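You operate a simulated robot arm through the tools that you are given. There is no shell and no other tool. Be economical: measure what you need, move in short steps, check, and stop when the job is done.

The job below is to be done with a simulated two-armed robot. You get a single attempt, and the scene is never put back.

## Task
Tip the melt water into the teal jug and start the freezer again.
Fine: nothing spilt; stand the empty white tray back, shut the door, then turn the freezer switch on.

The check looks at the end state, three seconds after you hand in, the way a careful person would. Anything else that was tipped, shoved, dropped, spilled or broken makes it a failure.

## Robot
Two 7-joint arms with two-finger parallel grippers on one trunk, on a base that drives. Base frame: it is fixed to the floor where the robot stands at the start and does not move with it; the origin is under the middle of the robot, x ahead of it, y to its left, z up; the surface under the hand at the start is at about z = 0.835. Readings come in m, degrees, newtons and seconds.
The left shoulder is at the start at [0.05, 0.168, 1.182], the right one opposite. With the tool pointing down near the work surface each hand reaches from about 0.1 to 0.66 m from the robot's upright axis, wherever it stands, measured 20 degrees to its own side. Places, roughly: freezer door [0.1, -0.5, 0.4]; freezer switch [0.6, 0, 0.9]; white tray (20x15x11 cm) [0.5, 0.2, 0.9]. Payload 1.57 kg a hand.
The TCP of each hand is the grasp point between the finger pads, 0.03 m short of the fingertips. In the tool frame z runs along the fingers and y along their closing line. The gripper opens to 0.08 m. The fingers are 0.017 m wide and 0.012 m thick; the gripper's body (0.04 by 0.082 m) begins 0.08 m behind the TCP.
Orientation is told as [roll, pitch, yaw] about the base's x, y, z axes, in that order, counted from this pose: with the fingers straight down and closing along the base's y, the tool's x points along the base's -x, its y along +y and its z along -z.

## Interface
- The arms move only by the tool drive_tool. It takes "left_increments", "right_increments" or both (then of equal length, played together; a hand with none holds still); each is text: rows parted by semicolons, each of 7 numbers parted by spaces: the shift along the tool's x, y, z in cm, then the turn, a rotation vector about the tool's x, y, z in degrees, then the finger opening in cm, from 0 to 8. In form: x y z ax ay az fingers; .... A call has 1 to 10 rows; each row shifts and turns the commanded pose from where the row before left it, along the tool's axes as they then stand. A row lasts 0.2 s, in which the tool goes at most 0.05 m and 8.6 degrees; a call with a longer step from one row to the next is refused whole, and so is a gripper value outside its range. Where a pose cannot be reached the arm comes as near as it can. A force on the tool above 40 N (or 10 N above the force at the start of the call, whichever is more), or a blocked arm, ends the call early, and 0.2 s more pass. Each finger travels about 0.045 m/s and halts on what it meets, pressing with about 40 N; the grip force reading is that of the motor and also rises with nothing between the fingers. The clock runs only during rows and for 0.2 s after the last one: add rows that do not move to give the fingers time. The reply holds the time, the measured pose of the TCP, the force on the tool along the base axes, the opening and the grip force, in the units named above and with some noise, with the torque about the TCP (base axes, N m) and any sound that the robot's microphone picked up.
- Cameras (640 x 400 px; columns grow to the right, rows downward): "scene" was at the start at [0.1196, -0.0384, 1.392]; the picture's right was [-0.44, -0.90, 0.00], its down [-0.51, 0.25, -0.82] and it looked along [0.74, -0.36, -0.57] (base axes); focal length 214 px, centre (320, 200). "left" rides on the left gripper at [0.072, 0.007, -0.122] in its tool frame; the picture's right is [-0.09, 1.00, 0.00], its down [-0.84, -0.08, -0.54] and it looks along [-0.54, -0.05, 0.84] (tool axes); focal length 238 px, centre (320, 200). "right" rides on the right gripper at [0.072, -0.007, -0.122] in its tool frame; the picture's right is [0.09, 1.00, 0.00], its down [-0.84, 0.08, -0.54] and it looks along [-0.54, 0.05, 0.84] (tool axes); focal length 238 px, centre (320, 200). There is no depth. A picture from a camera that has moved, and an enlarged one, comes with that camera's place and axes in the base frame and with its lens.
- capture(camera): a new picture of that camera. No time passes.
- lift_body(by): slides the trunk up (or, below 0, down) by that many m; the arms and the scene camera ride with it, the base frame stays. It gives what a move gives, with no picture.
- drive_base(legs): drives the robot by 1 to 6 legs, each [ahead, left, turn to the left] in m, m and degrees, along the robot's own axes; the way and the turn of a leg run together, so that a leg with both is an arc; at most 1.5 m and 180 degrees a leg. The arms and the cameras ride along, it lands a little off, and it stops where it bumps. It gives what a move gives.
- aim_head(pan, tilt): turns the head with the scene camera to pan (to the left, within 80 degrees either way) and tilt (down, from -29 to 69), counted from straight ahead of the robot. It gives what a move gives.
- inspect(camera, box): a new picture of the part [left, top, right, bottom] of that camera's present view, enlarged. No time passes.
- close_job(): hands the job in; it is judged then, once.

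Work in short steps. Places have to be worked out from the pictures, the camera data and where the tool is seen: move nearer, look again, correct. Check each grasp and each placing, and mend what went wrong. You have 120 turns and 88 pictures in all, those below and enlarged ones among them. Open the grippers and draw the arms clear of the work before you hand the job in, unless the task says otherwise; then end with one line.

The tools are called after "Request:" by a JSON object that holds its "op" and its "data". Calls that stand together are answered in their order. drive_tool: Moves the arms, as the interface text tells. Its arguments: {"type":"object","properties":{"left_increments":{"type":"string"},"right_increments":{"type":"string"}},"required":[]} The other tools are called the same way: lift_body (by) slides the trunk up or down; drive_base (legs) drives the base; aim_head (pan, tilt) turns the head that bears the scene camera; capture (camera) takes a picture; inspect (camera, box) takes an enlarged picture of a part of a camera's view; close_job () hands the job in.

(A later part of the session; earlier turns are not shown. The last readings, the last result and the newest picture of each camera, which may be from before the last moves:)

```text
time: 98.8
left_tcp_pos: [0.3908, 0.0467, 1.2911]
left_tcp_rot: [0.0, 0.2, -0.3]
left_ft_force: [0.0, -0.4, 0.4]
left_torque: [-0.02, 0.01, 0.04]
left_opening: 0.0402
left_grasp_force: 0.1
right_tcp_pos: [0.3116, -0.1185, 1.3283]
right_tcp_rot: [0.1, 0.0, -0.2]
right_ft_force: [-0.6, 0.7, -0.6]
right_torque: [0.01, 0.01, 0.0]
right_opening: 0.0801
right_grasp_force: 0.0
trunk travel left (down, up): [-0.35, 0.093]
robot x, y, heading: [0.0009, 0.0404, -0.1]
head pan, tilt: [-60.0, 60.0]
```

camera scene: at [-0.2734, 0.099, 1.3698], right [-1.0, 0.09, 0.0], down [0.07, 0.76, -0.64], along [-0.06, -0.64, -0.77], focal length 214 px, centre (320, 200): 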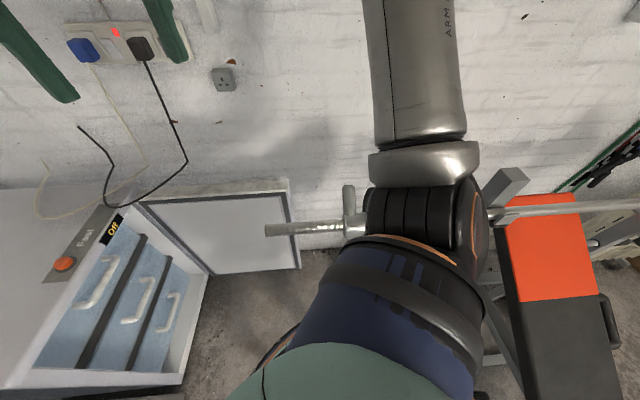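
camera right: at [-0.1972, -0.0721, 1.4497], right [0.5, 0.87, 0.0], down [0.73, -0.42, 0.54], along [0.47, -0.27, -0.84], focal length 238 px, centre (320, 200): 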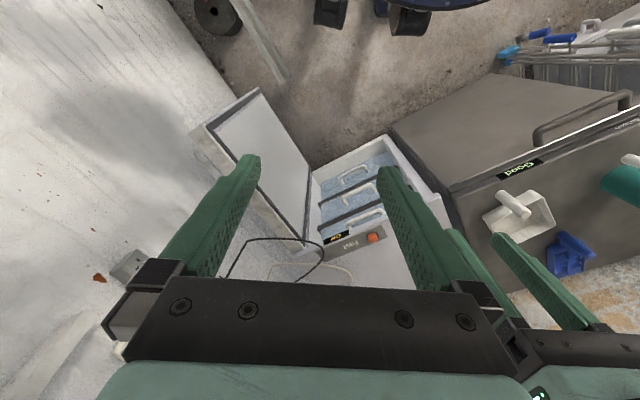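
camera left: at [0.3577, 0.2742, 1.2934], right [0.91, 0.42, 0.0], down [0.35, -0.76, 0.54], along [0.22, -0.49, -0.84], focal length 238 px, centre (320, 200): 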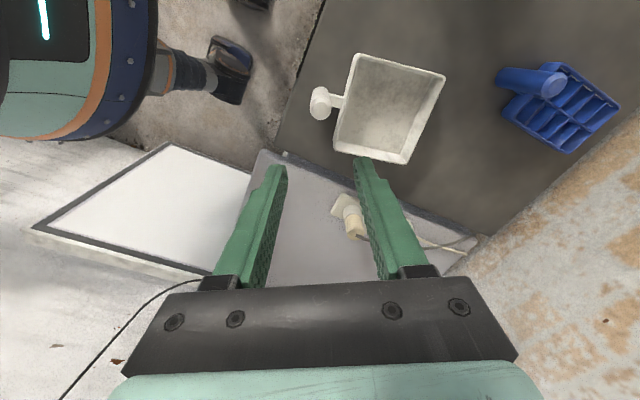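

I move the right hand out over the gap between door and wall, staying high.

Request:
{"op": "drive_tool", "data": {"right_increments": "3 -3.6 0.5 0 0 0 6; 3 -3.6 0.5 0 0 0 4; 3 -3.6 0.5 0 0 0 2; 3 -3.6 0.5 0 0 0 0; 3 -3.6 1 0 0 0 0; 3 -3.6 1 0 0 0 0; 3 -3.6 1 0 0 0 0; 3 -3.6 1 0 0 0 0; 3 -3.6 1 0 0 0 0; 3 -3.6 1 0 0 0 0"}}

Request:
{"op": "capture", "data": {"camera": "scene"}}

Request:
{"op": "capture", "data": {"camera": "right"}}

```text
time: 101.1
left_tcp_pos: [0.3903, 0.0445, 1.2903]
left_tcp_rot: [-0.1, 0.2, -0.2]
left_ft_force: [0.1, 0.4, -0.8]
left_torque: [-0.02, 0.0, -0.02]
left_opening: 0.0402
left_grasp_force: 0.0
right_tcp_pos: [0.113, -0.2371, 1.1763]
right_tcp_rot: [0.0, -1.0, -0.6]
right_ft_force: [7.7, -1.4, -2.0]
right_torque: [0.03, 0.1, 0.12]
right_opening: 0.0
right_grasp_force: 21.6
right hand out of reach, approached as far as the arm can: row 3, 4, 5, 6, 7, 8, 9, 10
trunk travel left (down, up): [-0.35, 0.093]
robot x, y, heading: [0.0025, 0.0387, -0.1]
head pan, tilt: [-60.0, 60.0]
stopped in row 10 (right hand): the force on the tool passed its limit at 45 N (the readings are from after the stop); the commanded pose is now the measured one
```

```text
33 pictures are left
camera scene: at [0.0751, -0.021, 1.3573], right [-0.87, -0.5, 0.0], down [-0.43, 0.75, -0.5], along [0.25, -0.43, -0.87], focal length 214 px, centre (320, 200)
```

scene: 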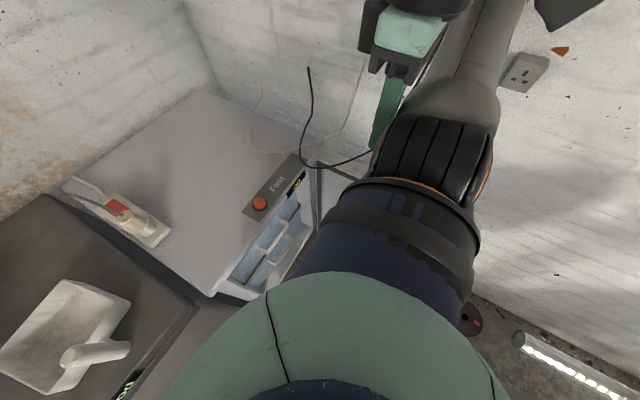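

```text
32 pictures are left
camera right: at [0.0393, -0.243, 1.2971], right [-0.08, 1.0, 0.0], down [0.83, 0.07, 0.55], along [0.55, 0.04, -0.83], focal length 238 px, centre (320, 200)
```

right: 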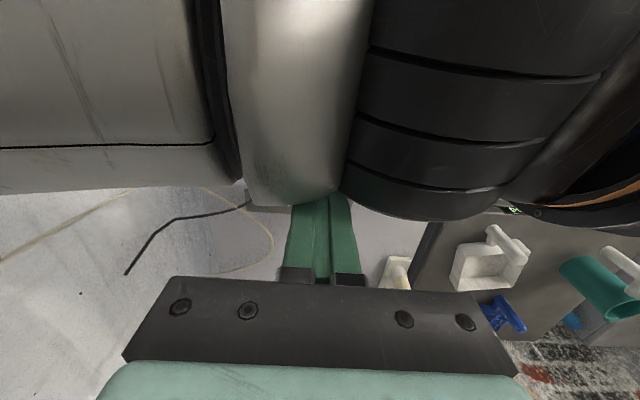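

The straight path folded the right hand into its own upper arm, and nothing else was touched. I move that hand back to its start pose and raise the trunk. The left arm will do the hooking with the robot facing the door.

Request:
{"op": "drive_tool", "data": {"right_increments": "-4 2 -1 0 0 0 0; -4 2 -1 0 0 0 0; -4 2 -1 0 0 0 0; -4 2 -2 0 0 0 0; -4 2 -2 0 0 0 0; 0 0 -4 0 0 0 0; 0 0 -4 0 0 0 0; 0 0 0 0 0 0 0"}}

Request:
{"op": "lift_body", "data": {"by": 0.09}}

Request:
{"op": "drive_base", "data": {"legs": [[0.03, -0.02, 0]]}}

Request:
{"op": "aim_head", "data": {"pan": -70, "tilt": 60}}

Request:
{"op": "capture", "data": {"camera": "scene"}}

```text
time: 102.9
left_tcp_pos: [0.3911, 0.0445, 1.2915]
left_tcp_rot: [0.0, 0.2, -0.3]
left_ft_force: [-0.2, -0.6, 0.2]
left_torque: [0.0, 0.01, 0.01]
left_opening: 0.04
left_grasp_force: 0.0
right_tcp_pos: [0.3122, -0.1377, 1.3313]
right_tcp_rot: [0.1, -0.6, -0.5]
right_ft_force: [0.3, -0.5, -0.7]
right_torque: [0.0, 0.01, 0.03]
right_opening: 0.0
right_grasp_force: 21.4
trunk travel left (down, up): [-0.35, 0.093]
robot x, y, heading: [-0.0035, 0.035, -0.4]
head pan, tilt: [-60.0, 60.0]
```

```text
time: 104.1
left_tcp_pos: [0.3894, 0.0453, 1.3814]
left_tcp_rot: [0.0, 0.2, -0.3]
left_ft_force: [-0.2, -0.3, -0.8]
left_torque: [-0.01, -0.01, 0.0]
left_opening: 0.04
left_grasp_force: 0.1
right_tcp_pos: [0.3101, -0.138, 1.4208]
right_tcp_rot: [-0.1, -0.7, -0.5]
right_ft_force: [-0.3, 0.0, -0.8]
right_torque: [0.01, 0.0, -0.01]
right_opening: 0.0005
right_grasp_force: 21.0
trunk travel left (down, up): [-0.44, 0.003]
robot x, y, heading: [0.0017, 0.0369, -0.1]
head pan, tilt: [-60.0, 60.0]
```

```text
time: 105.0
left_tcp_pos: [0.4213, 0.0258, 1.3809]
left_tcp_rot: [0.0, 0.2, -0.3]
left_ft_force: [0.0, 0.4, -0.8]
left_torque: [0.06, 0.03, -0.03]
left_opening: 0.0398
left_grasp_force: 0.1
right_tcp_pos: [0.3418, -0.1576, 1.4203]
right_tcp_rot: [0.0, -0.7, -0.5]
right_ft_force: [0.4, 0.1, 0.8]
right_torque: [-0.02, 0.02, 0.02]
right_opening: 0.0
right_grasp_force: 21.4
trunk travel left (down, up): [-0.44, 0.003]
robot x, y, heading: [0.0289, 0.0206, -0.1]
head pan, tilt: [-60.0, 60.0]
```

```text
time: 105.7
left_tcp_pos: [0.4205, 0.0254, 1.3805]
left_tcp_rot: [-0.2, 0.1, -0.3]
left_ft_force: [-0.7, -0.5, -0.3]
left_torque: [0.03, 0.01, 0.0]
left_opening: 0.0399
left_grasp_force: 0.1
right_tcp_pos: [0.3405, -0.157, 1.4201]
right_tcp_rot: [-0.1, -0.8, -0.5]
right_ft_force: [-0.2, 0.1, 0.0]
right_torque: [0.0, 0.0, 0.03]
right_opening: 0.0
right_grasp_force: 20.7
trunk travel left (down, up): [-0.44, 0.003]
robot x, y, heading: [0.0313, 0.0188, -0.3]
head pan, tilt: [-70.0, 60.0]
```

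```text
31 pictures are left
camera scene: at [0.0942, -0.0454, 1.4473], right [-0.94, -0.34, 0.0], down [-0.29, 0.81, -0.5], along [0.17, -0.47, -0.87], focal length 214 px, centre (320, 200)
```

scene: 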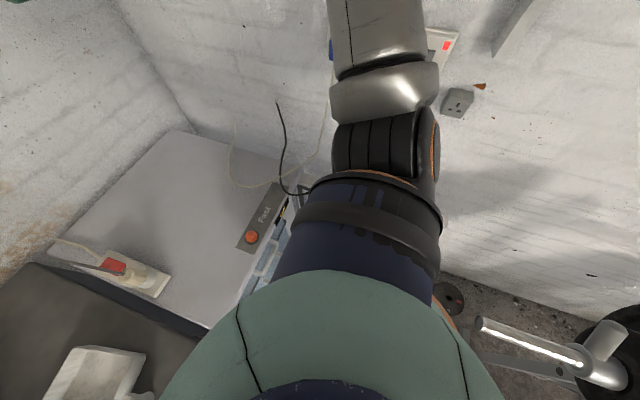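

The bar carries a plate near x≈−0.36, and the raised right arm passes well above it. I turn to face the door in two steps.

Request:
{"op": "drive_base", "data": {"legs": [[0, 0, -45]]}}

Request:
{"op": "drive_base", "data": {"legs": [[0, 0, -40]]}}

Request:
{"op": "aim_head", "data": {"pan": 0, "tilt": 60}}

Request:
{"op": "capture", "data": {"camera": "scene"}}

Request:
{"op": "capture", "data": {"camera": "left"}}

```text
time: 107.6
left_tcp_pos: [0.3754, -0.1713, 1.3806]
left_tcp_rot: [-0.3, 0.4, -31.9]
left_ft_force: [0.1, -1.4, -0.5]
left_torque: [0.01, 0.01, -0.02]
left_opening: 0.0401
left_grasp_force: 0.0
right_tcp_pos: [0.2148, -0.2759, 1.4007]
right_tcp_rot: [-4.9, 2.4, -30.0]
right_ft_force: [-0.2, 0.0, 0.7]
right_torque: [0.02, -0.03, 0.02]
right_opening: 0.0
right_grasp_force: 21.6
trunk travel left (down, up): [-0.44, 0.003]
robot x, y, heading: [0.0315, 0.0236, -31.9]
head pan, tilt: [-70.0, 60.0]
stopped in leg 1: the robot was blocked; the commanded pose is now the measured one
```

```text
time: 108.4
left_tcp_pos: [0.3746, -0.1769, 1.3799]
left_tcp_rot: [-0.3, 0.3, -32.4]
left_ft_force: [0.2, -1.4, 0.4]
left_torque: [0.01, 0.01, -0.03]
left_opening: 0.04
left_grasp_force: 0.1
right_tcp_pos: [0.2143, -0.2774, 1.3976]
right_tcp_rot: [-5.4, 2.4, -29.9]
right_ft_force: [0.5, -0.3, -1.0]
right_torque: [-0.02, 0.01, 0.01]
right_opening: 0.0
right_grasp_force: 21.2
trunk travel left (down, up): [-0.44, 0.003]
robot x, y, heading: [0.0351, 0.0209, -32.2]
head pan, tilt: [-70.0, 60.0]
stopped in leg 1: the robot was blocked; the commanded pose is now the measured one
```

```text
time: 109.8
left_tcp_pos: [0.3757, -0.1781, 1.3783]
left_tcp_rot: [-0.3, 0.4, -32.3]
left_ft_force: [0.3, -0.2, -0.2]
left_torque: [0.03, -0.01, -0.02]
left_opening: 0.04
left_grasp_force: 0.0
right_tcp_pos: [0.2148, -0.2781, 1.3985]
right_tcp_rot: [-5.5, 2.4, -30.0]
right_ft_force: [-0.4, -0.4, 0.0]
right_torque: [-0.01, -0.03, 0.03]
right_opening: 0.0001
right_grasp_force: 21.0
trunk travel left (down, up): [-0.44, 0.003]
robot x, y, heading: [0.035, 0.0201, -32.3]
head pan, tilt: [0.0, 60.0]
```

```text
30 pictures are left
camera scene: at [0.1325, -0.0348, 1.4468], right [-0.53, -0.84, 0.01], down [-0.74, 0.46, -0.5], along [0.42, -0.27, -0.87], focal length 214 px, centre (320, 200)
```

scene: 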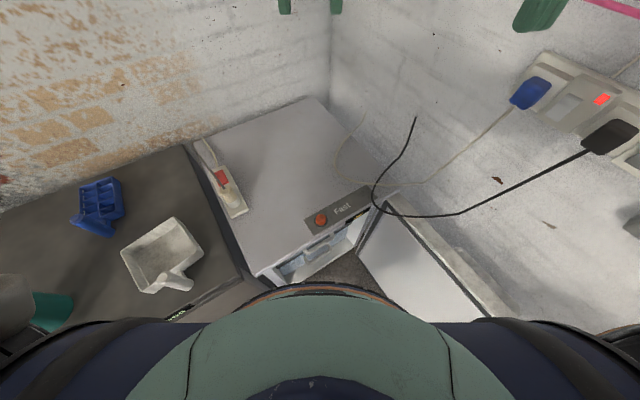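

```text
29 pictures are left
camera left: at [0.3196, -0.1328, 1.5015], right [0.61, 0.79, -0.01], down [0.67, -0.51, 0.54], along [0.42, -0.33, -0.84], focal length 238 px, centre (320, 200)
```

left: 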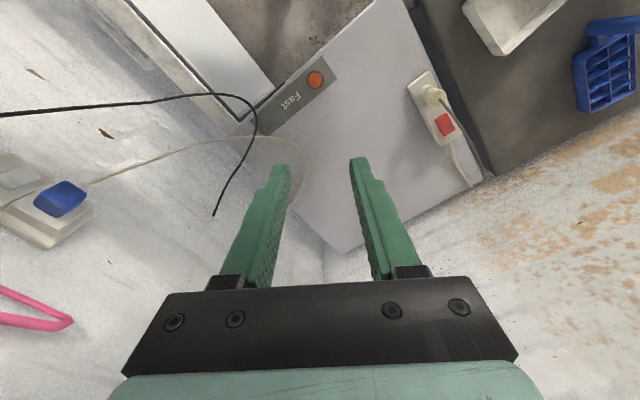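

Blocked at −32°: the right elbow met the wall side. I back straight away from the wall (world +y) to about (0, 0.2), keeping this heading. From there the right arm can reach the door top.

Request:
{"op": "drive_base", "data": {"legs": [[0, 0, 3], [-0.12, 0.13, 0]]}}

Request:
{"op": "aim_head", "data": {"pan": -50, "tilt": 50}}

Request:
{"op": "capture", "data": {"camera": "scene"}}

Request:
{"op": "capture", "data": {"camera": "right"}}

```text
time: 112.0
left_tcp_pos: [0.3371, 0.0124, 1.3814]
left_tcp_rot: [-0.1, 0.1, -29.4]
left_ft_force: [0.7, 0.7, -0.3]
left_torque: [0.01, -0.02, 0.01]
left_opening: 0.0401
left_grasp_force: 0.1
right_tcp_pos: [0.1825, -0.0973, 1.3994]
right_tcp_rot: [-4.9, 2.1, -27.1]
right_ft_force: [-0.2, 0.8, 0.6]
right_torque: [-0.01, 0.02, 0.02]
right_opening: 0.0001
right_grasp_force: 21.4
trunk travel left (down, up): [-0.44, 0.003]
robot x, y, heading: [-0.0074, 0.1932, -29.4]
head pan, tilt: [0.0, 60.0]
```

```text
time: 113.2
left_tcp_pos: [0.3366, 0.0114, 1.3803]
left_tcp_rot: [-0.1, 0.1, -29.4]
left_ft_force: [0.3, 0.6, -0.5]
left_torque: [-0.03, -0.01, -0.03]
left_opening: 0.04
left_grasp_force: 0.1
right_tcp_pos: [0.1846, -0.0987, 1.3969]
right_tcp_rot: [-4.9, 2.1, -27.1]
right_ft_force: [0.2, 0.2, -0.3]
right_torque: [-0.01, -0.03, 0.02]
right_opening: 0.0
right_grasp_force: 21.2
trunk travel left (down, up): [-0.44, 0.003]
robot x, y, heading: [-0.0031, 0.1926, -29.1]
head pan, tilt: [-50.0, 50.0]
```

```text
28 pictures are left
camera scene: at [0.0432, 0.0979, 1.4598], right [-0.98, -0.19, 0.0], down [-0.14, 0.75, -0.64], along [0.12, -0.63, -0.77], focal length 214 px, centre (320, 200)
```

scene: 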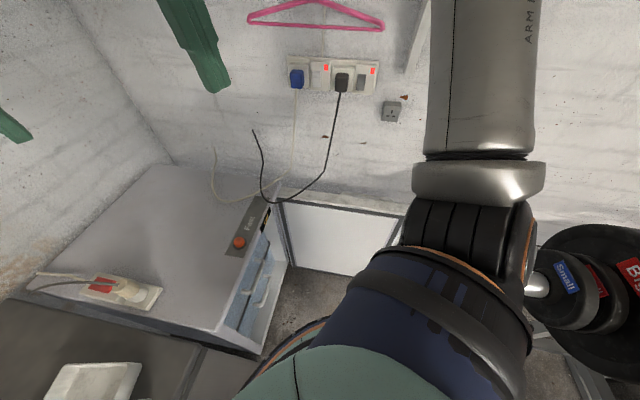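

```text
27 pictures are left
camera right: at [0.1253, -0.0643, 1.5227], right [0.37, 0.93, -0.08], down [0.82, -0.28, 0.5], along [0.44, -0.25, -0.86], focal length 238 px, centre (320, 200)
```

right: 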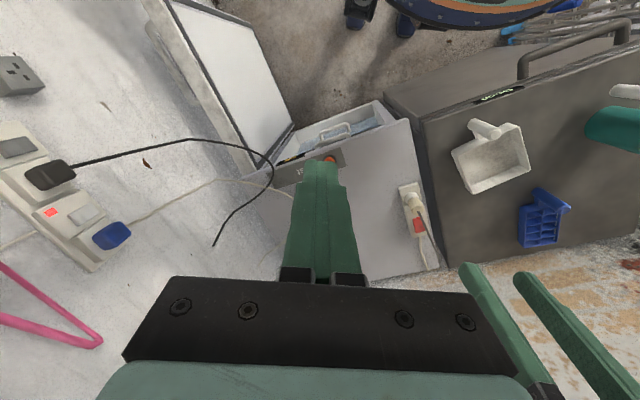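

The arm is clear of the loaded barbell. I level the right hand, turn it to world yaw 0, open it and carry it above the door top at about (0.03, −0.455).

Request:
{"op": "drive_tool", "data": {"right_increments": "0 0 0 -4.9 0 0 2; 0 0 0 0 -2.1 -6 4; 0 0 0 0 0 -7 6; 0 0 0 0 0 -7 8; 0 0 0 0 0 -7 8; 0 0 0 0 0 0 8"}}

Request:
{"op": "drive_tool", "data": {"right_increments": "0 -4.4 0 0 0 0 8; 0 -4.4 0 0 0 0 8; 0 -4.4 1 0 0 0 8; 1 -4.4 1 0 0 0 8; 1 -4.4 1 0 0 0 8; 1 -4.4 1 0 0 0 8; 0 0 0 0 0 0 8"}}

```text
time: 114.6
left_tcp_pos: [0.3365, 0.0112, 1.3799]
left_tcp_rot: [-0.1, 0.2, -29.5]
left_ft_force: [0.8, 0.1, -0.8]
left_torque: [0.0, -0.01, 0.01]
left_opening: 0.0403
left_grasp_force: 0.0
right_tcp_pos: [0.1821, -0.098, 1.3992]
right_tcp_rot: [0.1, -0.1, 0.1]
right_ft_force: [-0.4, 0.4, 0.4]
right_torque: [-0.01, 0.0, 0.01]
right_opening: 0.08
right_grasp_force: 0.1
trunk travel left (down, up): [-0.44, 0.003]
robot x, y, heading: [-0.0091, 0.192, -29.5]
head pan, tilt: [-50.0, 50.0]
```

```text
time: 116.2
left_tcp_pos: [0.337, 0.0112, 1.3821]
left_tcp_rot: [-0.1, 0.3, -29.5]
left_ft_force: [-0.1, 0.0, -0.5]
left_torque: [0.0, -0.01, 0.03]
left_opening: 0.0399
left_grasp_force: 0.0
right_tcp_pos: [0.1573, -0.2855, 1.3165]
right_tcp_rot: [0.1, -0.1, -0.2]
right_ft_force: [-0.4, 0.2, 0.3]
right_torque: [0.0, -0.03, 0.0]
right_opening: 0.0801
right_grasp_force: 0.0
right hand out of reach, approached as far as the arm can: row 4, 5, 6
trunk travel left (down, up): [-0.44, 0.003]
robot x, y, heading: [-0.0062, 0.1933, -29.5]
head pan, tilt: [-50.0, 50.0]
```

Reach is limited at that height. I lower first, then move outward.

Request:
{"op": "drive_tool", "data": {"right_increments": "1 0 4.5 0 0 0 8; 1 0 4.5 0 0 0 8; 1 0 4.5 0 0 0 8; 1 -1 4.5 0 0 0 8; 1 -2 4 0 0 0 8; 1 -3 3 0 0 0 8; 1 -4 0 0 0 0 8; 1 -4 0 0 0 0 8; 1 -3 0 0 0 0 8; 0 0 0 0 0 0 8"}}

Request:
{"op": "capture", "data": {"camera": "right"}}

Request:
{"op": "capture", "data": {"camera": "scene"}}

```text
time: 118.4
left_tcp_pos: [0.3371, 0.0113, 1.3815]
left_tcp_rot: [-0.1, 0.2, -29.5]
left_ft_force: [-0.6, -0.8, 0.2]
left_torque: [0.02, -0.01, 0.0]
left_opening: 0.0402
left_grasp_force: 0.1
right_tcp_pos: [0.1155, -0.2976, 1.068]
right_tcp_rot: [-0.1, 0.0, -0.2]
right_ft_force: [0.7, 0.1, 0.0]
right_torque: [0.03, -0.01, -0.01]
right_opening: 0.0799
right_grasp_force: 0.1
right hand out of reach, approached as far as the arm can: row 5, 6, 7, 8, 9
trunk travel left (down, up): [-0.44, 0.003]
robot x, y, heading: [-0.0054, 0.1915, -29.4]
head pan, tilt: [-50.0, 50.0]
```

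```text
26 pictures are left
camera right: at [0.0445, -0.3041, 1.1893], right [-0.09, 1.0, 0.0], down [0.84, 0.07, 0.54], along [0.54, 0.05, -0.84], focal length 238 px, centre (320, 200)
```

right: 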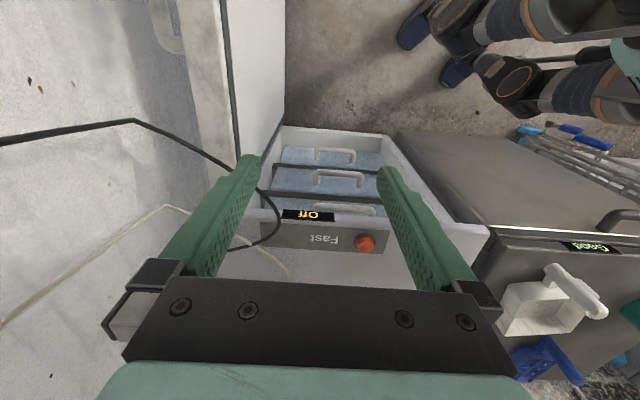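

```text
25 pictures are left
camera scene: at [0.0431, 0.0979, 1.4598], right [-0.98, -0.19, 0.0], down [-0.14, 0.75, -0.64], along [0.12, -0.63, -0.77], focal length 214 px, centre (320, 200)
```

scene: 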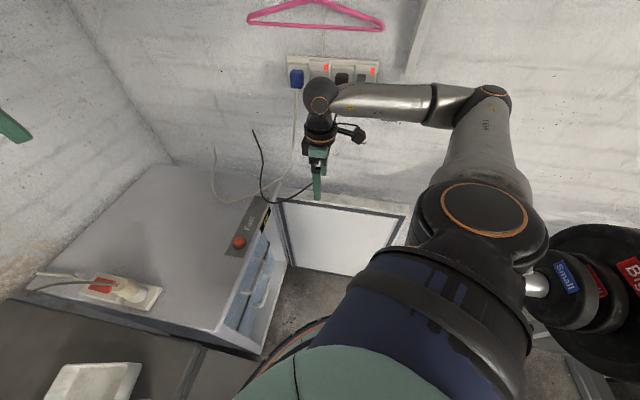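

The limit comes from wrist yaw, so I turn the hand to yaw −25°, which still straddles a 5 cm door. I go to (−0.02, −0.455), staying clear of the black cord near (0.12, −0.47, 0.96).

Request:
{"op": "drive_tool", "data": {"right_increments": "0 0 0 0 0 8.3 8; 0 0 0 0 0 8.3 8; 0 0 0 0 0 8.3 8; 1.13 -4 0 0 0 0 8; 1.13 -4 0 0 0 0 8; 1.13 -4 0 0 0 0 8; 1.13 -4 1 0 0 0 8; 1.13 -4 2 0 0 0 8; 0 0 0 0 0 0 8"}}

Request:
{"op": "capture", "data": {"camera": "right"}}

```text
time: 120.4
left_tcp_pos: [0.3383, 0.0112, 1.3817]
left_tcp_rot: [-0.1, 0.2, -29.5]
left_ft_force: [-0.3, -1.0, 0.4]
left_torque: [0.02, 0.0, 0.01]
left_opening: 0.0401
left_grasp_force: 0.1
right_tcp_pos: [0.025, -0.3866, 1.0415]
right_tcp_rot: [-0.2, 0.1, -25.3]
right_ft_force: [0.0, -0.5, -0.1]
right_torque: [-0.02, 0.02, 0.0]
right_opening: 0.08
right_grasp_force: 0.0
right hand out of reach, approached as far as the arm can: row 6, 7, 8
trunk travel left (down, up): [-0.44, 0.003]
robot x, y, heading: [-0.0075, 0.1925, -29.3]
head pan, tilt: [-50.0, 50.0]
```

```text
24 pictures are left
camera right: at [-0.0415, -0.3621, 1.1635], right [0.34, 0.94, 0.0], down [0.79, -0.29, 0.54], along [0.51, -0.19, -0.84], focal length 238 px, centre (320, 200)
```

right: 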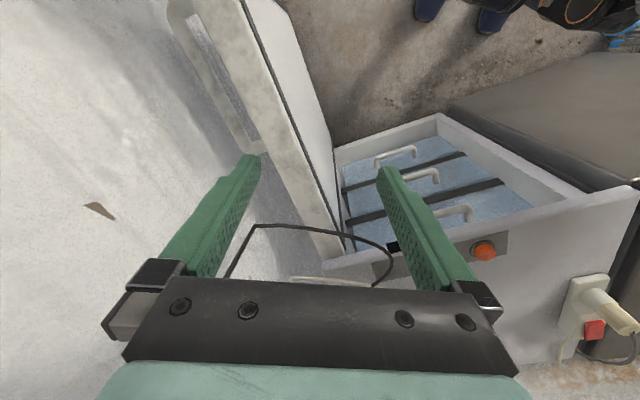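

The hand straddles well in line with the door but is short by about 7 cm. I shift the base by that amount.

Request:
{"op": "drive_base", "data": {"legs": [[0, -0.08, 0]]}}

Request:
{"op": "capture", "data": {"camera": "right"}}

```text
time: 121.8
left_tcp_pos: [0.2974, -0.0594, 1.3813]
left_tcp_rot: [-0.1, 0.2, -29.5]
left_ft_force: [1.0, -0.1, 0.1]
left_torque: [0.02, -0.03, 0.0]
left_opening: 0.0399
left_grasp_force: 0.0
right_tcp_pos: [-0.0138, -0.4571, 1.0416]
right_tcp_rot: [-0.2, -0.1, -25.5]
right_ft_force: [-0.2, 0.4, -0.9]
right_torque: [0.0, 0.01, -0.06]
right_opening: 0.0804
right_grasp_force: 0.0
trunk travel left (down, up): [-0.44, 0.003]
robot x, y, heading: [-0.0441, 0.1229, -29.1]
head pan, tilt: [-50.0, 50.0]
```

```text
23 pictures are left
camera right: at [-0.081, -0.4314, 1.1635], right [0.34, 0.94, 0.0], down [0.79, -0.29, 0.54], along [0.51, -0.19, -0.84], focal length 238 px, centre (320, 200)
```

right: 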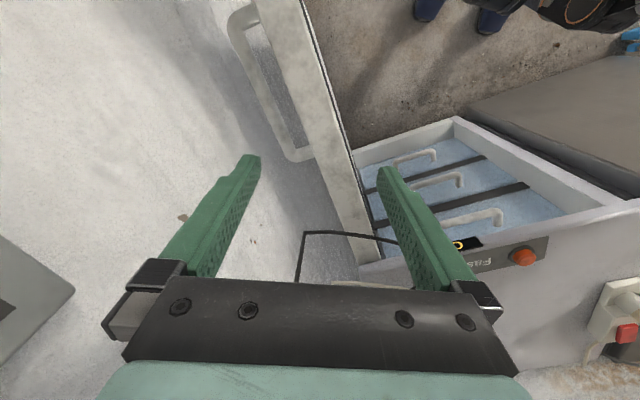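

The door's top edge lies right below, between the fingers. A horizontal bar handle sits on the outer face near z≈0.74, so I stop with the tips just above it, at TCP z≈0.787.

Request:
{"op": "drive_tool", "data": {"right_increments": "0 0 4 0 0 0 8; 0 0 4 0 0 0 8; 0 0 4 0 0 0 8; 0 0 3 0 0 0 8; 0 0 2 0 0 0 8; 0 0 2 0 0 0 8; 0 0 1 0 0 0 8; 0 0 0 0 0 0 8"}}

Request:
{"op": "capture", "data": {"camera": "right"}}

```text
time: 123.6
left_tcp_pos: [0.2975, -0.058, 1.3801]
left_tcp_rot: [-0.1, 0.3, -29.5]
left_ft_force: [-0.6, 0.7, 0.1]
left_torque: [-0.03, 0.01, -0.02]
left_opening: 0.0399
left_grasp_force: 0.2
right_tcp_pos: [-0.0151, -0.4563, 0.8419]
right_tcp_rot: [-0.3, 0.0, -25.3]
right_ft_force: [0.0, -0.2, 0.1]
right_torque: [0.03, -0.01, 0.02]
right_opening: 0.0799
right_grasp_force: 0.0
trunk travel left (down, up): [-0.44, 0.003]
robot x, y, heading: [-0.0454, 0.1253, -29.2]
head pan, tilt: [-50.0, 50.0]
```

```text
22 pictures are left
camera right: at [-0.0816, -0.4318, 0.9635], right [0.34, 0.94, 0.0], down [0.79, -0.29, 0.54], along [0.51, -0.19, -0.84], focal length 238 px, centre (320, 200)
```

right: 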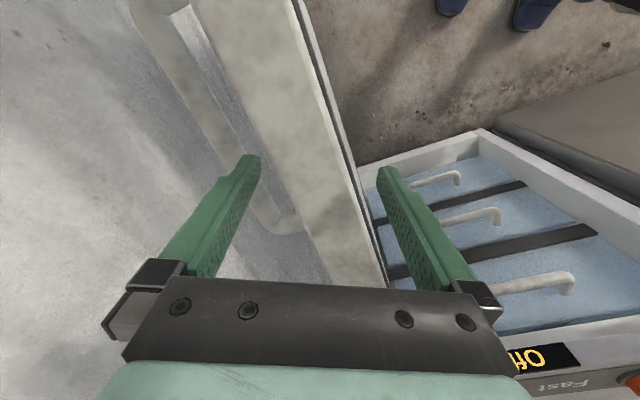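

Clearance to the door on both sides is good, with the handle at z≈0.736 outboard. I lower the last 5.5 cm.

Request:
{"op": "drive_tool", "data": {"right_increments": "0 0 2 0 0 0 8; 0 0 2 0 0 0 8; 0 0 1.5 0 0 0 8; 0 0 0 0 0 0 8"}}

Request:
{"op": "capture", "data": {"camera": "right"}}

```text
time: 124.0
left_tcp_pos: [0.2975, -0.0584, 1.3799]
left_tcp_rot: [-0.1, 0.1, -29.7]
left_ft_force: [-0.5, -0.3, 0.3]
left_torque: [0.03, -0.01, -0.02]
left_opening: 0.0402
left_grasp_force: 0.0
right_tcp_pos: [-0.0156, -0.4662, 0.8276]
right_tcp_rot: [-1.3, -0.6, -25.5]
right_ft_force: [-2.2, -0.7, 21.0]
right_torque: [-0.64, 0.59, 0.25]
right_opening: 0.0799
right_grasp_force: 0.0
trunk travel left (down, up): [-0.44, 0.003]
robot x, y, heading: [-0.0482, 0.1237, -29.3]
head pan, tilt: [-50.0, 50.0]
stopped in row 2 (right hand): the force on the tool passed its limit at 49 N (the readings are from after the stop); the commanded pose is now the measured one
```

```text
21 pictures are left
camera right: at [-0.0818, -0.4389, 0.9488], right [0.34, 0.94, -0.02], down [0.79, -0.28, 0.55], along [0.51, -0.21, -0.84], focal length 238 px, centre (320, 200)
```

right: 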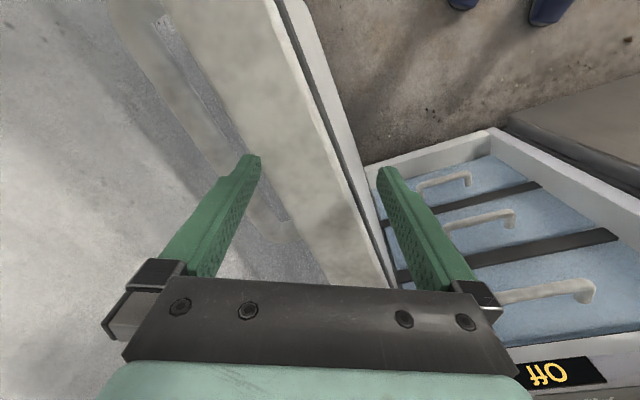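

The outer fingertip landed on the door's top edge because the door is about 7 cm thick with its gasket. I lift, close the fingers, and go further out to hook behind the outer face instead.

Request:
{"op": "drive_tool", "data": {"right_increments": "0 0 -2 0 0 0 6; 0 0 -2 0 0 0 3; 0 0 -0.5 1.2 0.5 0 0; 0 0 0 0 0 0 0; -1.1 -2.2 0 0 0 0 0; -1.1 -2.3 0 0 0 0 0; 0 0 0 0 0 0 0"}}

```text
time: 125.6
left_tcp_pos: [0.2979, -0.0587, 1.3803]
left_tcp_rot: [-0.1, 0.1, -29.4]
left_ft_force: [-0.8, -0.5, 0.5]
left_torque: [0.02, 0.0, 0.04]
left_opening: 0.0401
left_grasp_force: 0.0
right_tcp_pos: [-0.014, -0.4764, 0.8719]
right_tcp_rot: [-2.2, 0.2, -25.5]
right_ft_force: [0.2, -0.3, 1.7]
right_torque: [-0.02, 0.0, -0.02]
right_opening: 0.0
right_grasp_force: 21.3
right hand out of reach, approached as far as the arm can: row 5, 6
trunk travel left (down, up): [-0.44, 0.003]
robot x, y, heading: [-0.0485, 0.1227, -29.5]
head pan, tilt: [-50.0, 50.0]
```

Short by 4 cm, so I shift the base toward the wall by 5 cm.

Request:
{"op": "drive_base", "data": {"legs": [[0.025, -0.044, 0]]}}

Request:
{"op": "capture", "data": {"camera": "right"}}

```text
time: 126.7
left_tcp_pos: [0.2978, -0.108, 1.3803]
left_tcp_rot: [-0.1, 0.1, -29.6]
left_ft_force: [0.1, 0.6, 0.1]
left_torque: [0.01, -0.01, -0.01]
left_opening: 0.0402
left_grasp_force: 0.0
right_tcp_pos: [-0.0133, -0.5259, 0.8707]
right_tcp_rot: [-2.2, 0.1, -25.4]
right_ft_force: [-0.5, -0.8, 0.3]
right_torque: [-0.01, -0.05, 0.0]
right_opening: 0.0
right_grasp_force: 21.2
trunk travel left (down, up): [-0.44, 0.003]
robot x, y, heading: [-0.0424, 0.0743, -29.2]
head pan, tilt: [-50.0, 50.0]
```

```text
20 pictures are left
camera right: at [-0.0796, -0.4974, 0.9922], right [0.34, 0.94, -0.04], down [0.8, -0.27, 0.54], along [0.49, -0.21, -0.84], focal length 238 px, centre (320, 200)
```

right: 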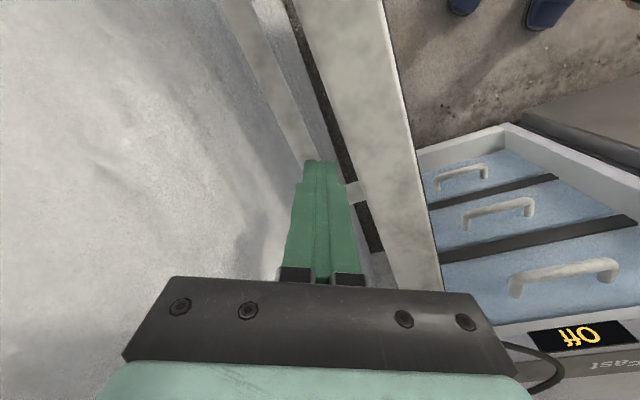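

The closed fingers are over the gap behind the door's outer face. I lower to TCP z≈0.79, just above the bar handle.

Request:
{"op": "drive_tool", "data": {"right_increments": "0 0 3 0 0 0 0; 0 0 3 0 0 0 0; 0 0 1.5 0 0 0 0; 0 0 0.5 0 0 0 0; 0 0 0 0 0 0 0"}}

Request:
{"op": "capture", "data": {"camera": "right"}}

```text
time: 127.9
left_tcp_pos: [0.298, -0.1084, 1.3808]
left_tcp_rot: [-0.1, 0.2, -29.4]
left_ft_force: [-0.2, 0.1, -0.2]
left_torque: [0.01, 0.0, 0.0]
left_opening: 0.0399
left_grasp_force: 0.0
right_tcp_pos: [-0.0165, -0.529, 0.7923]
right_tcp_rot: [-2.3, 0.0, -25.4]
right_ft_force: [-0.2, 0.7, 0.0]
right_torque: [0.0, 0.01, 0.04]
right_opening: 0.0
right_grasp_force: 21.2
trunk travel left (down, up): [-0.44, 0.003]
robot x, y, heading: [-0.0423, 0.0742, -29.4]
head pan, tilt: [-50.0, 50.0]
```

```text
19 pictures are left
camera right: at [-0.0811, -0.4994, 0.9128], right [0.35, 0.94, -0.04], down [0.8, -0.27, 0.54], along [0.49, -0.22, -0.84], focal length 238 px, centre (320, 200)
```

right: 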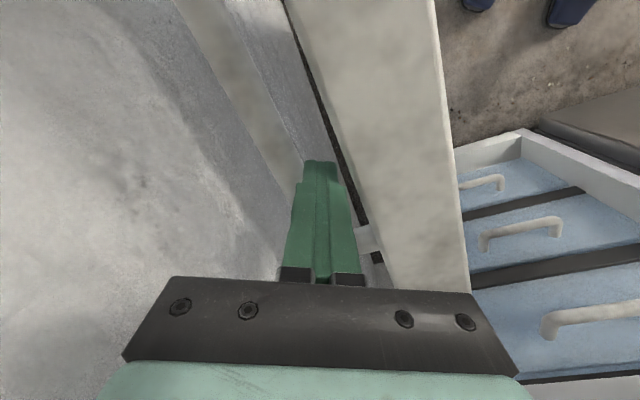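

Fingers are behind the outer face with no contact. I pull the door by driving the base straight away from the wall, 0.12 m first.

Request:
{"op": "drive_base", "data": {"legs": [[-0.059, 0.105, 0]]}}

Request:
{"op": "capture", "data": {"camera": "right"}}

```text
time: 129.5
left_tcp_pos: [0.2989, 0.0125, 1.3809]
left_tcp_rot: [-0.1, 0.3, -29.5]
left_ft_force: [0.2, 0.8, 0.3]
left_torque: [-0.04, -0.03, -0.01]
left_opening: 0.0401
left_grasp_force: 0.0
right_tcp_pos: [-0.0165, -0.4089, 0.792]
right_tcp_rot: [-2.3, 0.1, -25.5]
right_ft_force: [0.5, -0.3, -0.2]
right_torque: [0.0, -0.02, -0.01]
right_opening: 0.0
right_grasp_force: 21.5
trunk travel left (down, up): [-0.44, 0.003]
robot x, y, heading: [-0.0438, 0.1948, -29.2]
head pan, tilt: [-50.0, 50.0]
```

```text
18 pictures are left
camera right: at [-0.0812, -0.3796, 0.913], right [0.34, 0.94, -0.04], down [0.8, -0.27, 0.54], along [0.49, -0.22, -0.84], focal length 238 px, centre (320, 200)
```

right: 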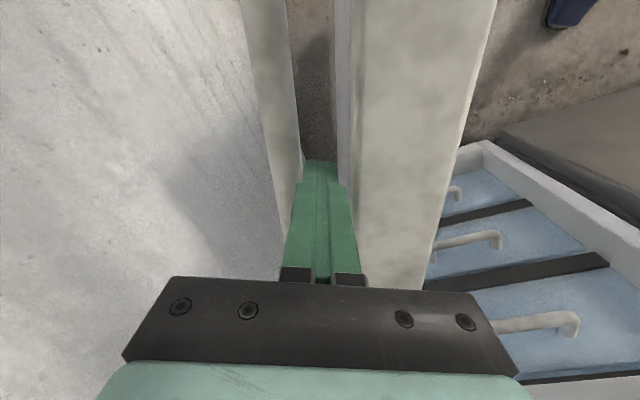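

The door follows. I continue another 0.15 m.

Request:
{"op": "drive_base", "data": {"legs": [[-0.074, 0.131, 0]]}}

Request:
{"op": "capture", "data": {"camera": "scene"}}

```text
time: 131.3
left_tcp_pos: [0.2975, 0.1628, 1.3812]
left_tcp_rot: [-0.1, 0.2, -29.4]
left_ft_force: [-0.1, -0.3, 0.0]
left_torque: [0.02, 0.02, 0.03]
left_opening: 0.04
left_grasp_force: 0.1
right_tcp_pos: [-0.0159, -0.2566, 0.7913]
right_tcp_rot: [-2.3, 0.2, -25.5]
right_ft_force: [0.2, 0.4, 0.5]
right_torque: [0.0, -0.01, 0.03]
right_opening: 0.0
right_grasp_force: 21.6
trunk travel left (down, up): [-0.44, 0.003]
robot x, y, heading: [-0.0431, 0.3461, -29.5]
head pan, tilt: [-50.0, 50.0]
```

```text
17 pictures are left
camera scene: at [0.0041, 0.25, 1.4599], right [-0.98, -0.18, 0.0], down [-0.14, 0.75, -0.64], along [0.12, -0.63, -0.77], focal length 214 px, centre (320, 200)
```

scene: 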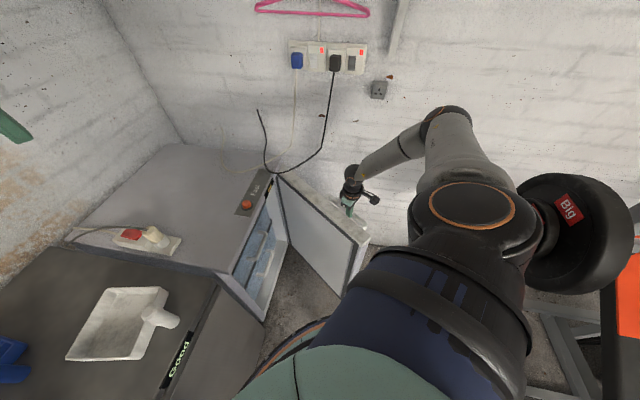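

The door is past halfway. Now I push it along its arc with the arm.

Request:
{"op": "drive_tool", "data": {"right_increments": "-1.05 3.7 0 0 0 0 0; -1.05 3.7 0 0 0 0 0; -1.05 3.7 0 0 0 0 0; -2.6 3.8 0 0 0 0 0; -2.6 3.8 0 0 0 0 0; -2.6 3.8 0 0 0 0 0; 0 0 0 0 0 0 0"}}

Request:
{"op": "capture", "data": {"camera": "scene"}}

```text
time: 132.9
left_tcp_pos: [0.2973, 0.1631, 1.381]
left_tcp_rot: [0.0, 0.1, -29.4]
left_ft_force: [-0.6, -0.3, -0.1]
left_torque: [-0.01, -0.01, -0.02]
left_opening: 0.0399
left_grasp_force: 0.1
right_tcp_pos: [0.1795, -0.1006, 0.7832]
right_tcp_rot: [-2.2, 0.0, -25.5]
right_ft_force: [0.6, 0.1, 0.7]
right_torque: [-0.02, -0.02, 0.0]
right_opening: 0.0
right_grasp_force: 21.5
trunk travel left (down, up): [-0.44, 0.003]
robot x, y, heading: [-0.0478, 0.3448, -29.3]
head pan, tilt: [-50.0, 50.0]
```

```text
16 pictures are left
camera scene: at [0.003, 0.2494, 1.4599], right [-0.98, -0.18, 0.0], down [-0.14, 0.75, -0.64], along [0.12, -0.63, -0.77], focal length 214 px, centre (320, 200)
```

scene: 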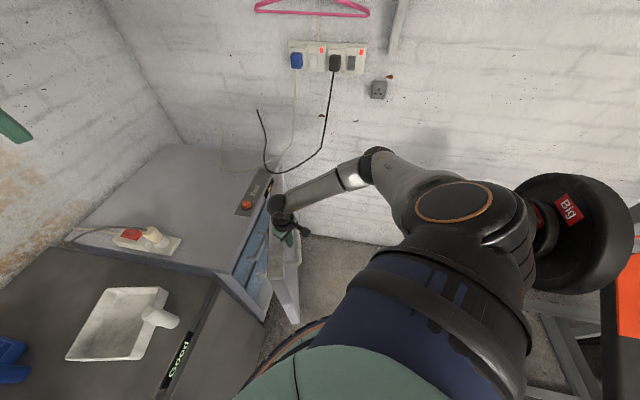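

About 20° left. I push on, gently, toward closed.

Request:
{"op": "drive_tool", "data": {"right_increments": "-1.5 1.9 0 0 0 0 0; -1.5 1.9 0 0 0 0 0; -1.8 1.2 0 0 0 0 0; -1.8 0.9 0 0 0 0 0; 0 0 0 0 0 0 0"}}

Request:
{"op": "inspect", "data": {"camera": "scene", "box": [180, 150, 380, 330]}}

```text
time: 134.1
left_tcp_pos: [0.2983, 0.1643, 1.3812]
left_tcp_rot: [0.0, 0.2, -29.4]
left_ft_force: [0.0, -0.2, 0.0]
left_torque: [0.0, -0.02, 0.01]
left_opening: 0.0401
left_grasp_force: 0.0
right_tcp_pos: [0.2646, -0.0754, 0.7803]
right_tcp_rot: [-2.2, 0.1, -25.4]
right_ft_force: [1.4, 0.7, -0.3]
right_torque: [0.03, -0.01, 0.02]
right_opening: 0.0
right_grasp_force: 21.4
trunk travel left (down, up): [-0.44, 0.003]
robot x, y, heading: [-0.0466, 0.3463, -29.1]
head pan, tilt: [-50.0, 50.0]
```

```text
2.22 times, centred on (280, 240) of scene
camera zoom: at [0.0041, 0.2494, 1.4598], right [-0.98, -0.18, 0.0], down [-0.14, 0.75, -0.64], along [0.12, -0.63, -0.77], focal length 477 px, centre (409, 111)
```

zoom: 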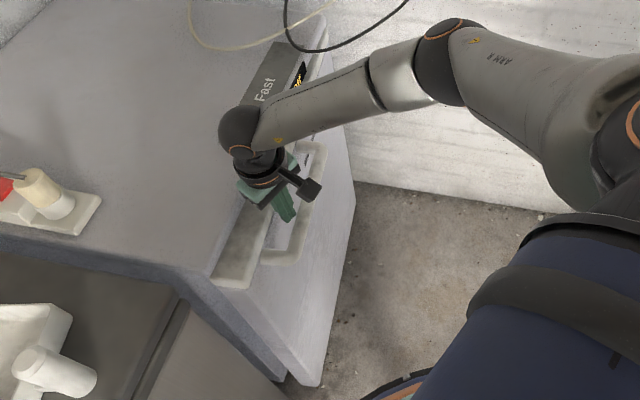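

Nearly shut. I press straight +x in 1 cm steps until resistance.

Request:
{"op": "drive_tool", "data": {"right_increments": "-0.9 0.43 0 0 0 0 0; -0.9 0.43 0 0 0 0 0; -0.9 0.43 0 0 0 0 0; -0.9 0.43 0 0 0 0 0; -0.9 0.43 0 0 0 0 0; -0.9 0.43 0 0 0 0 0"}}

Request:
{"op": "inspect", "data": {"camera": "scene", "box": [180, 150, 380, 330]}}

```text
time: 135.3
left_tcp_pos: [0.2958, 0.1631, 1.3807]
left_tcp_rot: [-0.1, 0.3, -29.5]
left_ft_force: [0.9, -0.2, -0.5]
left_torque: [0.03, -0.01, 0.01]
left_opening: 0.0401
left_grasp_force: 0.1
right_tcp_pos: [0.2997, -0.0777, 0.774]
right_tcp_rot: [-3.1, 1.7, -25.7]
right_ft_force: [-19.6, 3.8, 9.6]
right_torque: [-0.14, -1.28, 0.26]
right_opening: 0.0
right_grasp_force: 21.1
trunk travel left (down, up): [-0.44, 0.003]
robot x, y, heading: [-0.0459, 0.3427, -29.6]
head pan, tilt: [-50.0, 50.0]
stopped in row 6 (right hand): the force on the tool passed its limit at 50 N (the readings are from after the stop); the commanded pose is now the measured one
```

```text
2.22 times, centred on (280, 240) of scene
camera zoom: at [0.0026, 0.25, 1.46], right [-0.98, -0.18, 0.0], down [-0.14, 0.75, -0.64], along [0.12, -0.63, -0.77], focal length 477 px, centre (409, 111)
```

zoom: 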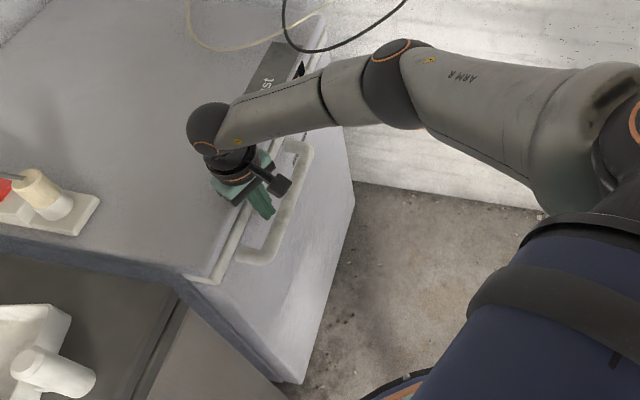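

The door is seated and flush, with 50 N of resistance. I ease off and lift the hand straight up.

Request:
{"op": "drive_tool", "data": {"right_increments": "0.7 -0.33 0 0 0 0 0; 0 0 -2 0 0 0 0; 0 0 -4 0 0 0 0; 0 0 -4 0 0 0 0; 0 0 -4 0 0 0 0; 0 0 -4 0 0 0 0; 0 0 -4 0 0 0 0; 0 0 -4 0 0 0 0; 0 0 0 0 0 0 0"}}

Request:
{"op": "inspect", "data": {"camera": "scene", "box": [130, 130, 380, 330]}}

```text
time: 137.3
left_tcp_pos: [0.2955, 0.1621, 1.3813]
left_tcp_rot: [-0.1, 0.3, -29.7]
left_ft_force: [0.4, 0.7, 0.3]
left_torque: [-0.01, 0.0, -0.01]
left_opening: 0.04
left_grasp_force: 0.0
right_tcp_pos: [0.3086, -0.0686, 1.0348]
right_tcp_rot: [-2.9, 1.3, -25.7]
right_ft_force: [-0.5, 0.0, 0.6]
right_torque: [0.01, -0.01, 0.03]
right_opening: 0.0001
right_grasp_force: 20.8
trunk travel left (down, up): [-0.44, 0.003]
robot x, y, heading: [-0.0433, 0.3419, -29.3]
head pan, tilt: [-50.0, 50.0]
```

```text
2.00 times, centred on (255, 230) of scene
camera zoom: at [0.0035, 0.2493, 1.4598], right [-0.98, -0.18, 0.0], down [-0.14, 0.75, -0.64], along [0.12, -0.63, -0.77], focal length 429 px, centre (450, 140)
```

zoom: 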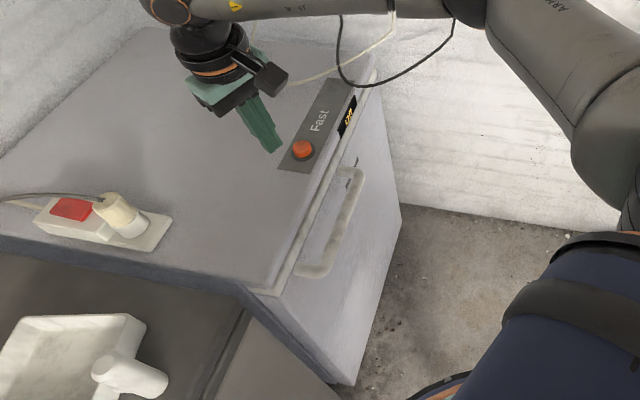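

The door is shut. Next the switch: I raise the right hand, square the robot up and stand in front of the freezer, then look at the strip.

Request:
{"op": "drive_tool", "data": {"right_increments": "0 0 -4 0 0 0 0; 0 0 -4 0 0 0 0; 0 0 -4 0 0 0 0; 0 0 -4 0 0 0 0; 0 0 0 0 0 0 0"}}

Request:
{"op": "drive_base", "data": {"legs": [[0, 0, 29.3], [0, -0.22, 0]]}}

Request:
{"op": "aim_head", "data": {"pan": -5, "tilt": 45}}

Request:
{"op": "capture", "data": {"camera": "scene"}}

```text
time: 138.5
left_tcp_pos: [0.2965, 0.1624, 1.3796]
left_tcp_rot: [-0.2, 0.3, -29.7]
left_ft_force: [0.9, -0.6, 0.5]
left_torque: [0.01, -0.01, 0.0]
left_opening: 0.04
left_grasp_force: 0.0
right_tcp_pos: [0.313, -0.0621, 1.1948]
right_tcp_rot: [-2.8, 1.3, -25.6]
right_ft_force: [1.1, -0.1, -0.3]
right_torque: [0.0, 0.01, 0.03]
right_opening: 0.0
right_grasp_force: 20.9
trunk travel left (down, up): [-0.44, 0.003]
robot x, y, heading: [-0.0447, 0.3508, -29.5]
head pan, tilt: [-50.0, 50.0]
```

```text
time: 142.5
left_tcp_pos: [0.3422, 0.1343, 1.3806]
left_tcp_rot: [-0.1, 0.2, -0.2]
left_ft_force: [-0.7, -0.4, -0.7]
left_torque: [-0.02, 0.0, -0.01]
left_opening: 0.0399
left_grasp_force: 0.1
right_tcp_pos: [0.4674, -0.0542, 1.1949]
right_tcp_rot: [-2.8, 1.2, 3.6]
right_ft_force: [-0.4, -0.1, -0.4]
right_torque: [-0.02, -0.02, 0.02]
right_opening: 0.0001
right_grasp_force: 21.6
trunk travel left (down, up): [-0.44, 0.003]
robot x, y, heading: [-0.0438, 0.1278, -0.4]
head pan, tilt: [-50.0, 50.0]
```

```text
time: 143.7
left_tcp_pos: [0.3424, 0.1334, 1.3807]
left_tcp_rot: [0.0, 0.2, -0.3]
left_ft_force: [0.5, -0.3, -0.6]
left_torque: [-0.01, -0.01, 0.0]
left_opening: 0.0401
left_grasp_force: 0.0
right_tcp_pos: [0.4668, -0.0555, 1.1945]
right_tcp_rot: [-2.9, 1.2, 3.7]
right_ft_force: [0.5, -0.8, -0.3]
right_torque: [0.0, 0.0, 0.04]
right_opening: 0.0
right_grasp_force: 21.5
trunk travel left (down, up): [-0.44, 0.003]
robot x, y, heading: [-0.0441, 0.1255, -0.1]
head pan, tilt: [-5.0, 45.0]
```

```text
12 pictures are left
camera scene: at [0.075, 0.1173, 1.4668], right [-0.09, -1.0, 0.0], down [-0.7, 0.06, -0.71], along [0.7, -0.06, -0.71], focal length 214 px, centre (320, 200)
```

scene: 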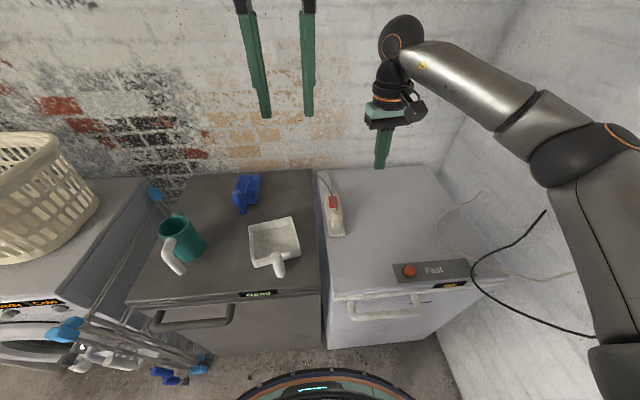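

I zoom in on the strip's rocker.

Request:
{"op": "inspect", "data": {"camera": "scene", "box": [305, 165, 365, 245]}}

```text
5.00 times, centred on (335, 205) of scene
camera zoom: at [0.075, 0.1173, 1.4668], right [-0.09, -1.0, 0.0], down [-0.7, 0.06, -0.71], along [0.7, -0.06, -0.71], focal length 1072 px, centre (245, 175)
```

zoom: 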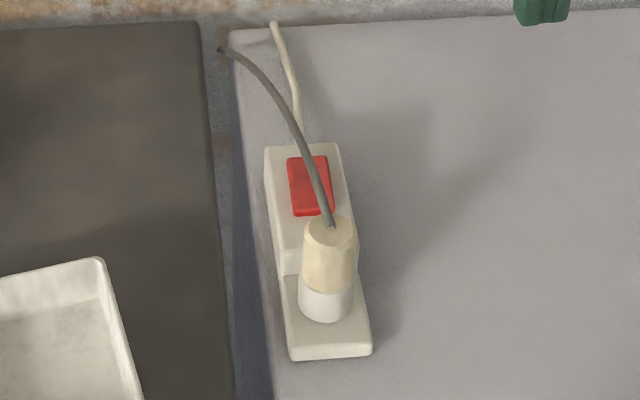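

Rocker at about (0.633, 0.02, 0.888). I look at it closely with the right wrist camera to see which end is up.

Request:
{"op": "inspect", "data": {"camera": "right", "box": [310, 130, 430, 230]}}

```text
4.00 times, centred on (370, 180) of right
camera zoom: at [0.3989, -0.0598, 1.3177], right [-0.16, 0.99, -0.05], down [0.84, 0.16, 0.52], along [0.52, 0.04, -0.85], focal length 953 px, centre (120, 280)
```

zoom: 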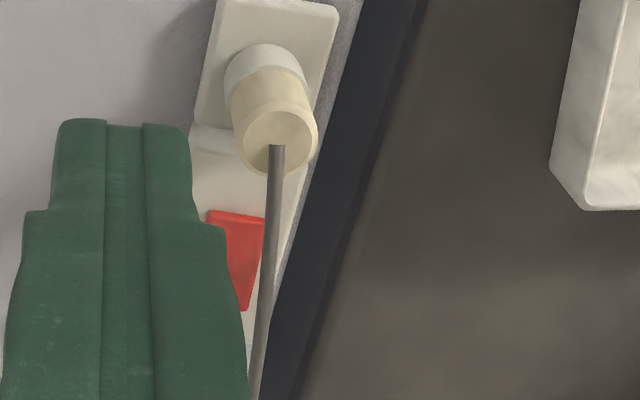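

The tilt isn't clear from there. I level the hand and go lower and to the side for a better look at the rocker.

Request:
{"op": "drive_tool", "data": {"right_increments": "0 0 0 -2.9 -1.2 3.7 0; -1.26 -0.7 3.8 0 0 0 0; -1.26 -0.7 3.8 0 0 0 0; -1.26 -0.7 3.8 0 0 0 0; -1.26 -0.7 3.8 0 0 0 0; -1.26 -0.7 3.8 0 0 0 0; 0 0 0 0 0 0 0"}}

Request:
{"op": "inspect", "data": {"camera": "right", "box": [350, 100, 510, 240]}}

```text
time: 145.2
left_tcp_pos: [0.342, 0.134, 1.3806]
left_tcp_rot: [-0.1, 0.2, -0.3]
left_ft_force: [-0.1, -0.3, 0.2]
left_torque: [-0.01, -0.02, -0.02]
left_opening: 0.0402
left_grasp_force: 0.0
right_tcp_pos: [0.5306, -0.091, 1.0031]
right_tcp_rot: [-0.1, -0.1, 0.1]
right_ft_force: [0.7, 0.2, -0.1]
right_torque: [0.02, 0.01, 0.02]
right_opening: 0.0
right_grasp_force: 21.2
trunk travel left (down, up): [-0.44, 0.003]
robot x, y, heading: [-0.0457, 0.1227, -0.0]
head pan, tilt: [-5.0, 45.0]
```

```text
2.86 times, centred on (430, 170) of right
camera zoom: at [0.4584, -0.0968, 1.1248], right [-0.09, 1.0, 0.0], down [0.84, 0.08, 0.54], along [0.54, 0.05, -0.84], focal length 681 px, centre (6, 286)
```

zoom: 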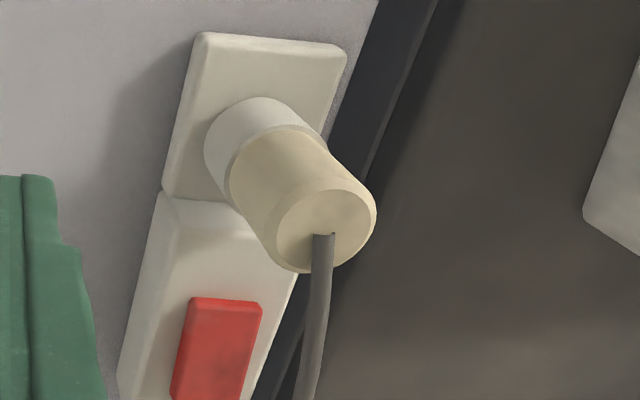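

Request:
{"op": "inspect", "data": {"camera": "right", "box": [370, 180, 470, 280]}}

```text
4.00 times, centred on (420, 230) of right
camera zoom: at [0.4584, -0.0968, 1.1248], right [-0.09, 1.0, 0.0], down [0.84, 0.08, 0.54], along [0.54, 0.05, -0.84], focal length 953 px, centre (-80, 80)
```

zoom: 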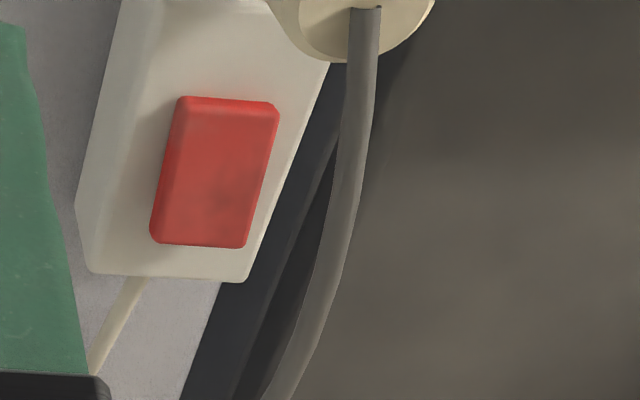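

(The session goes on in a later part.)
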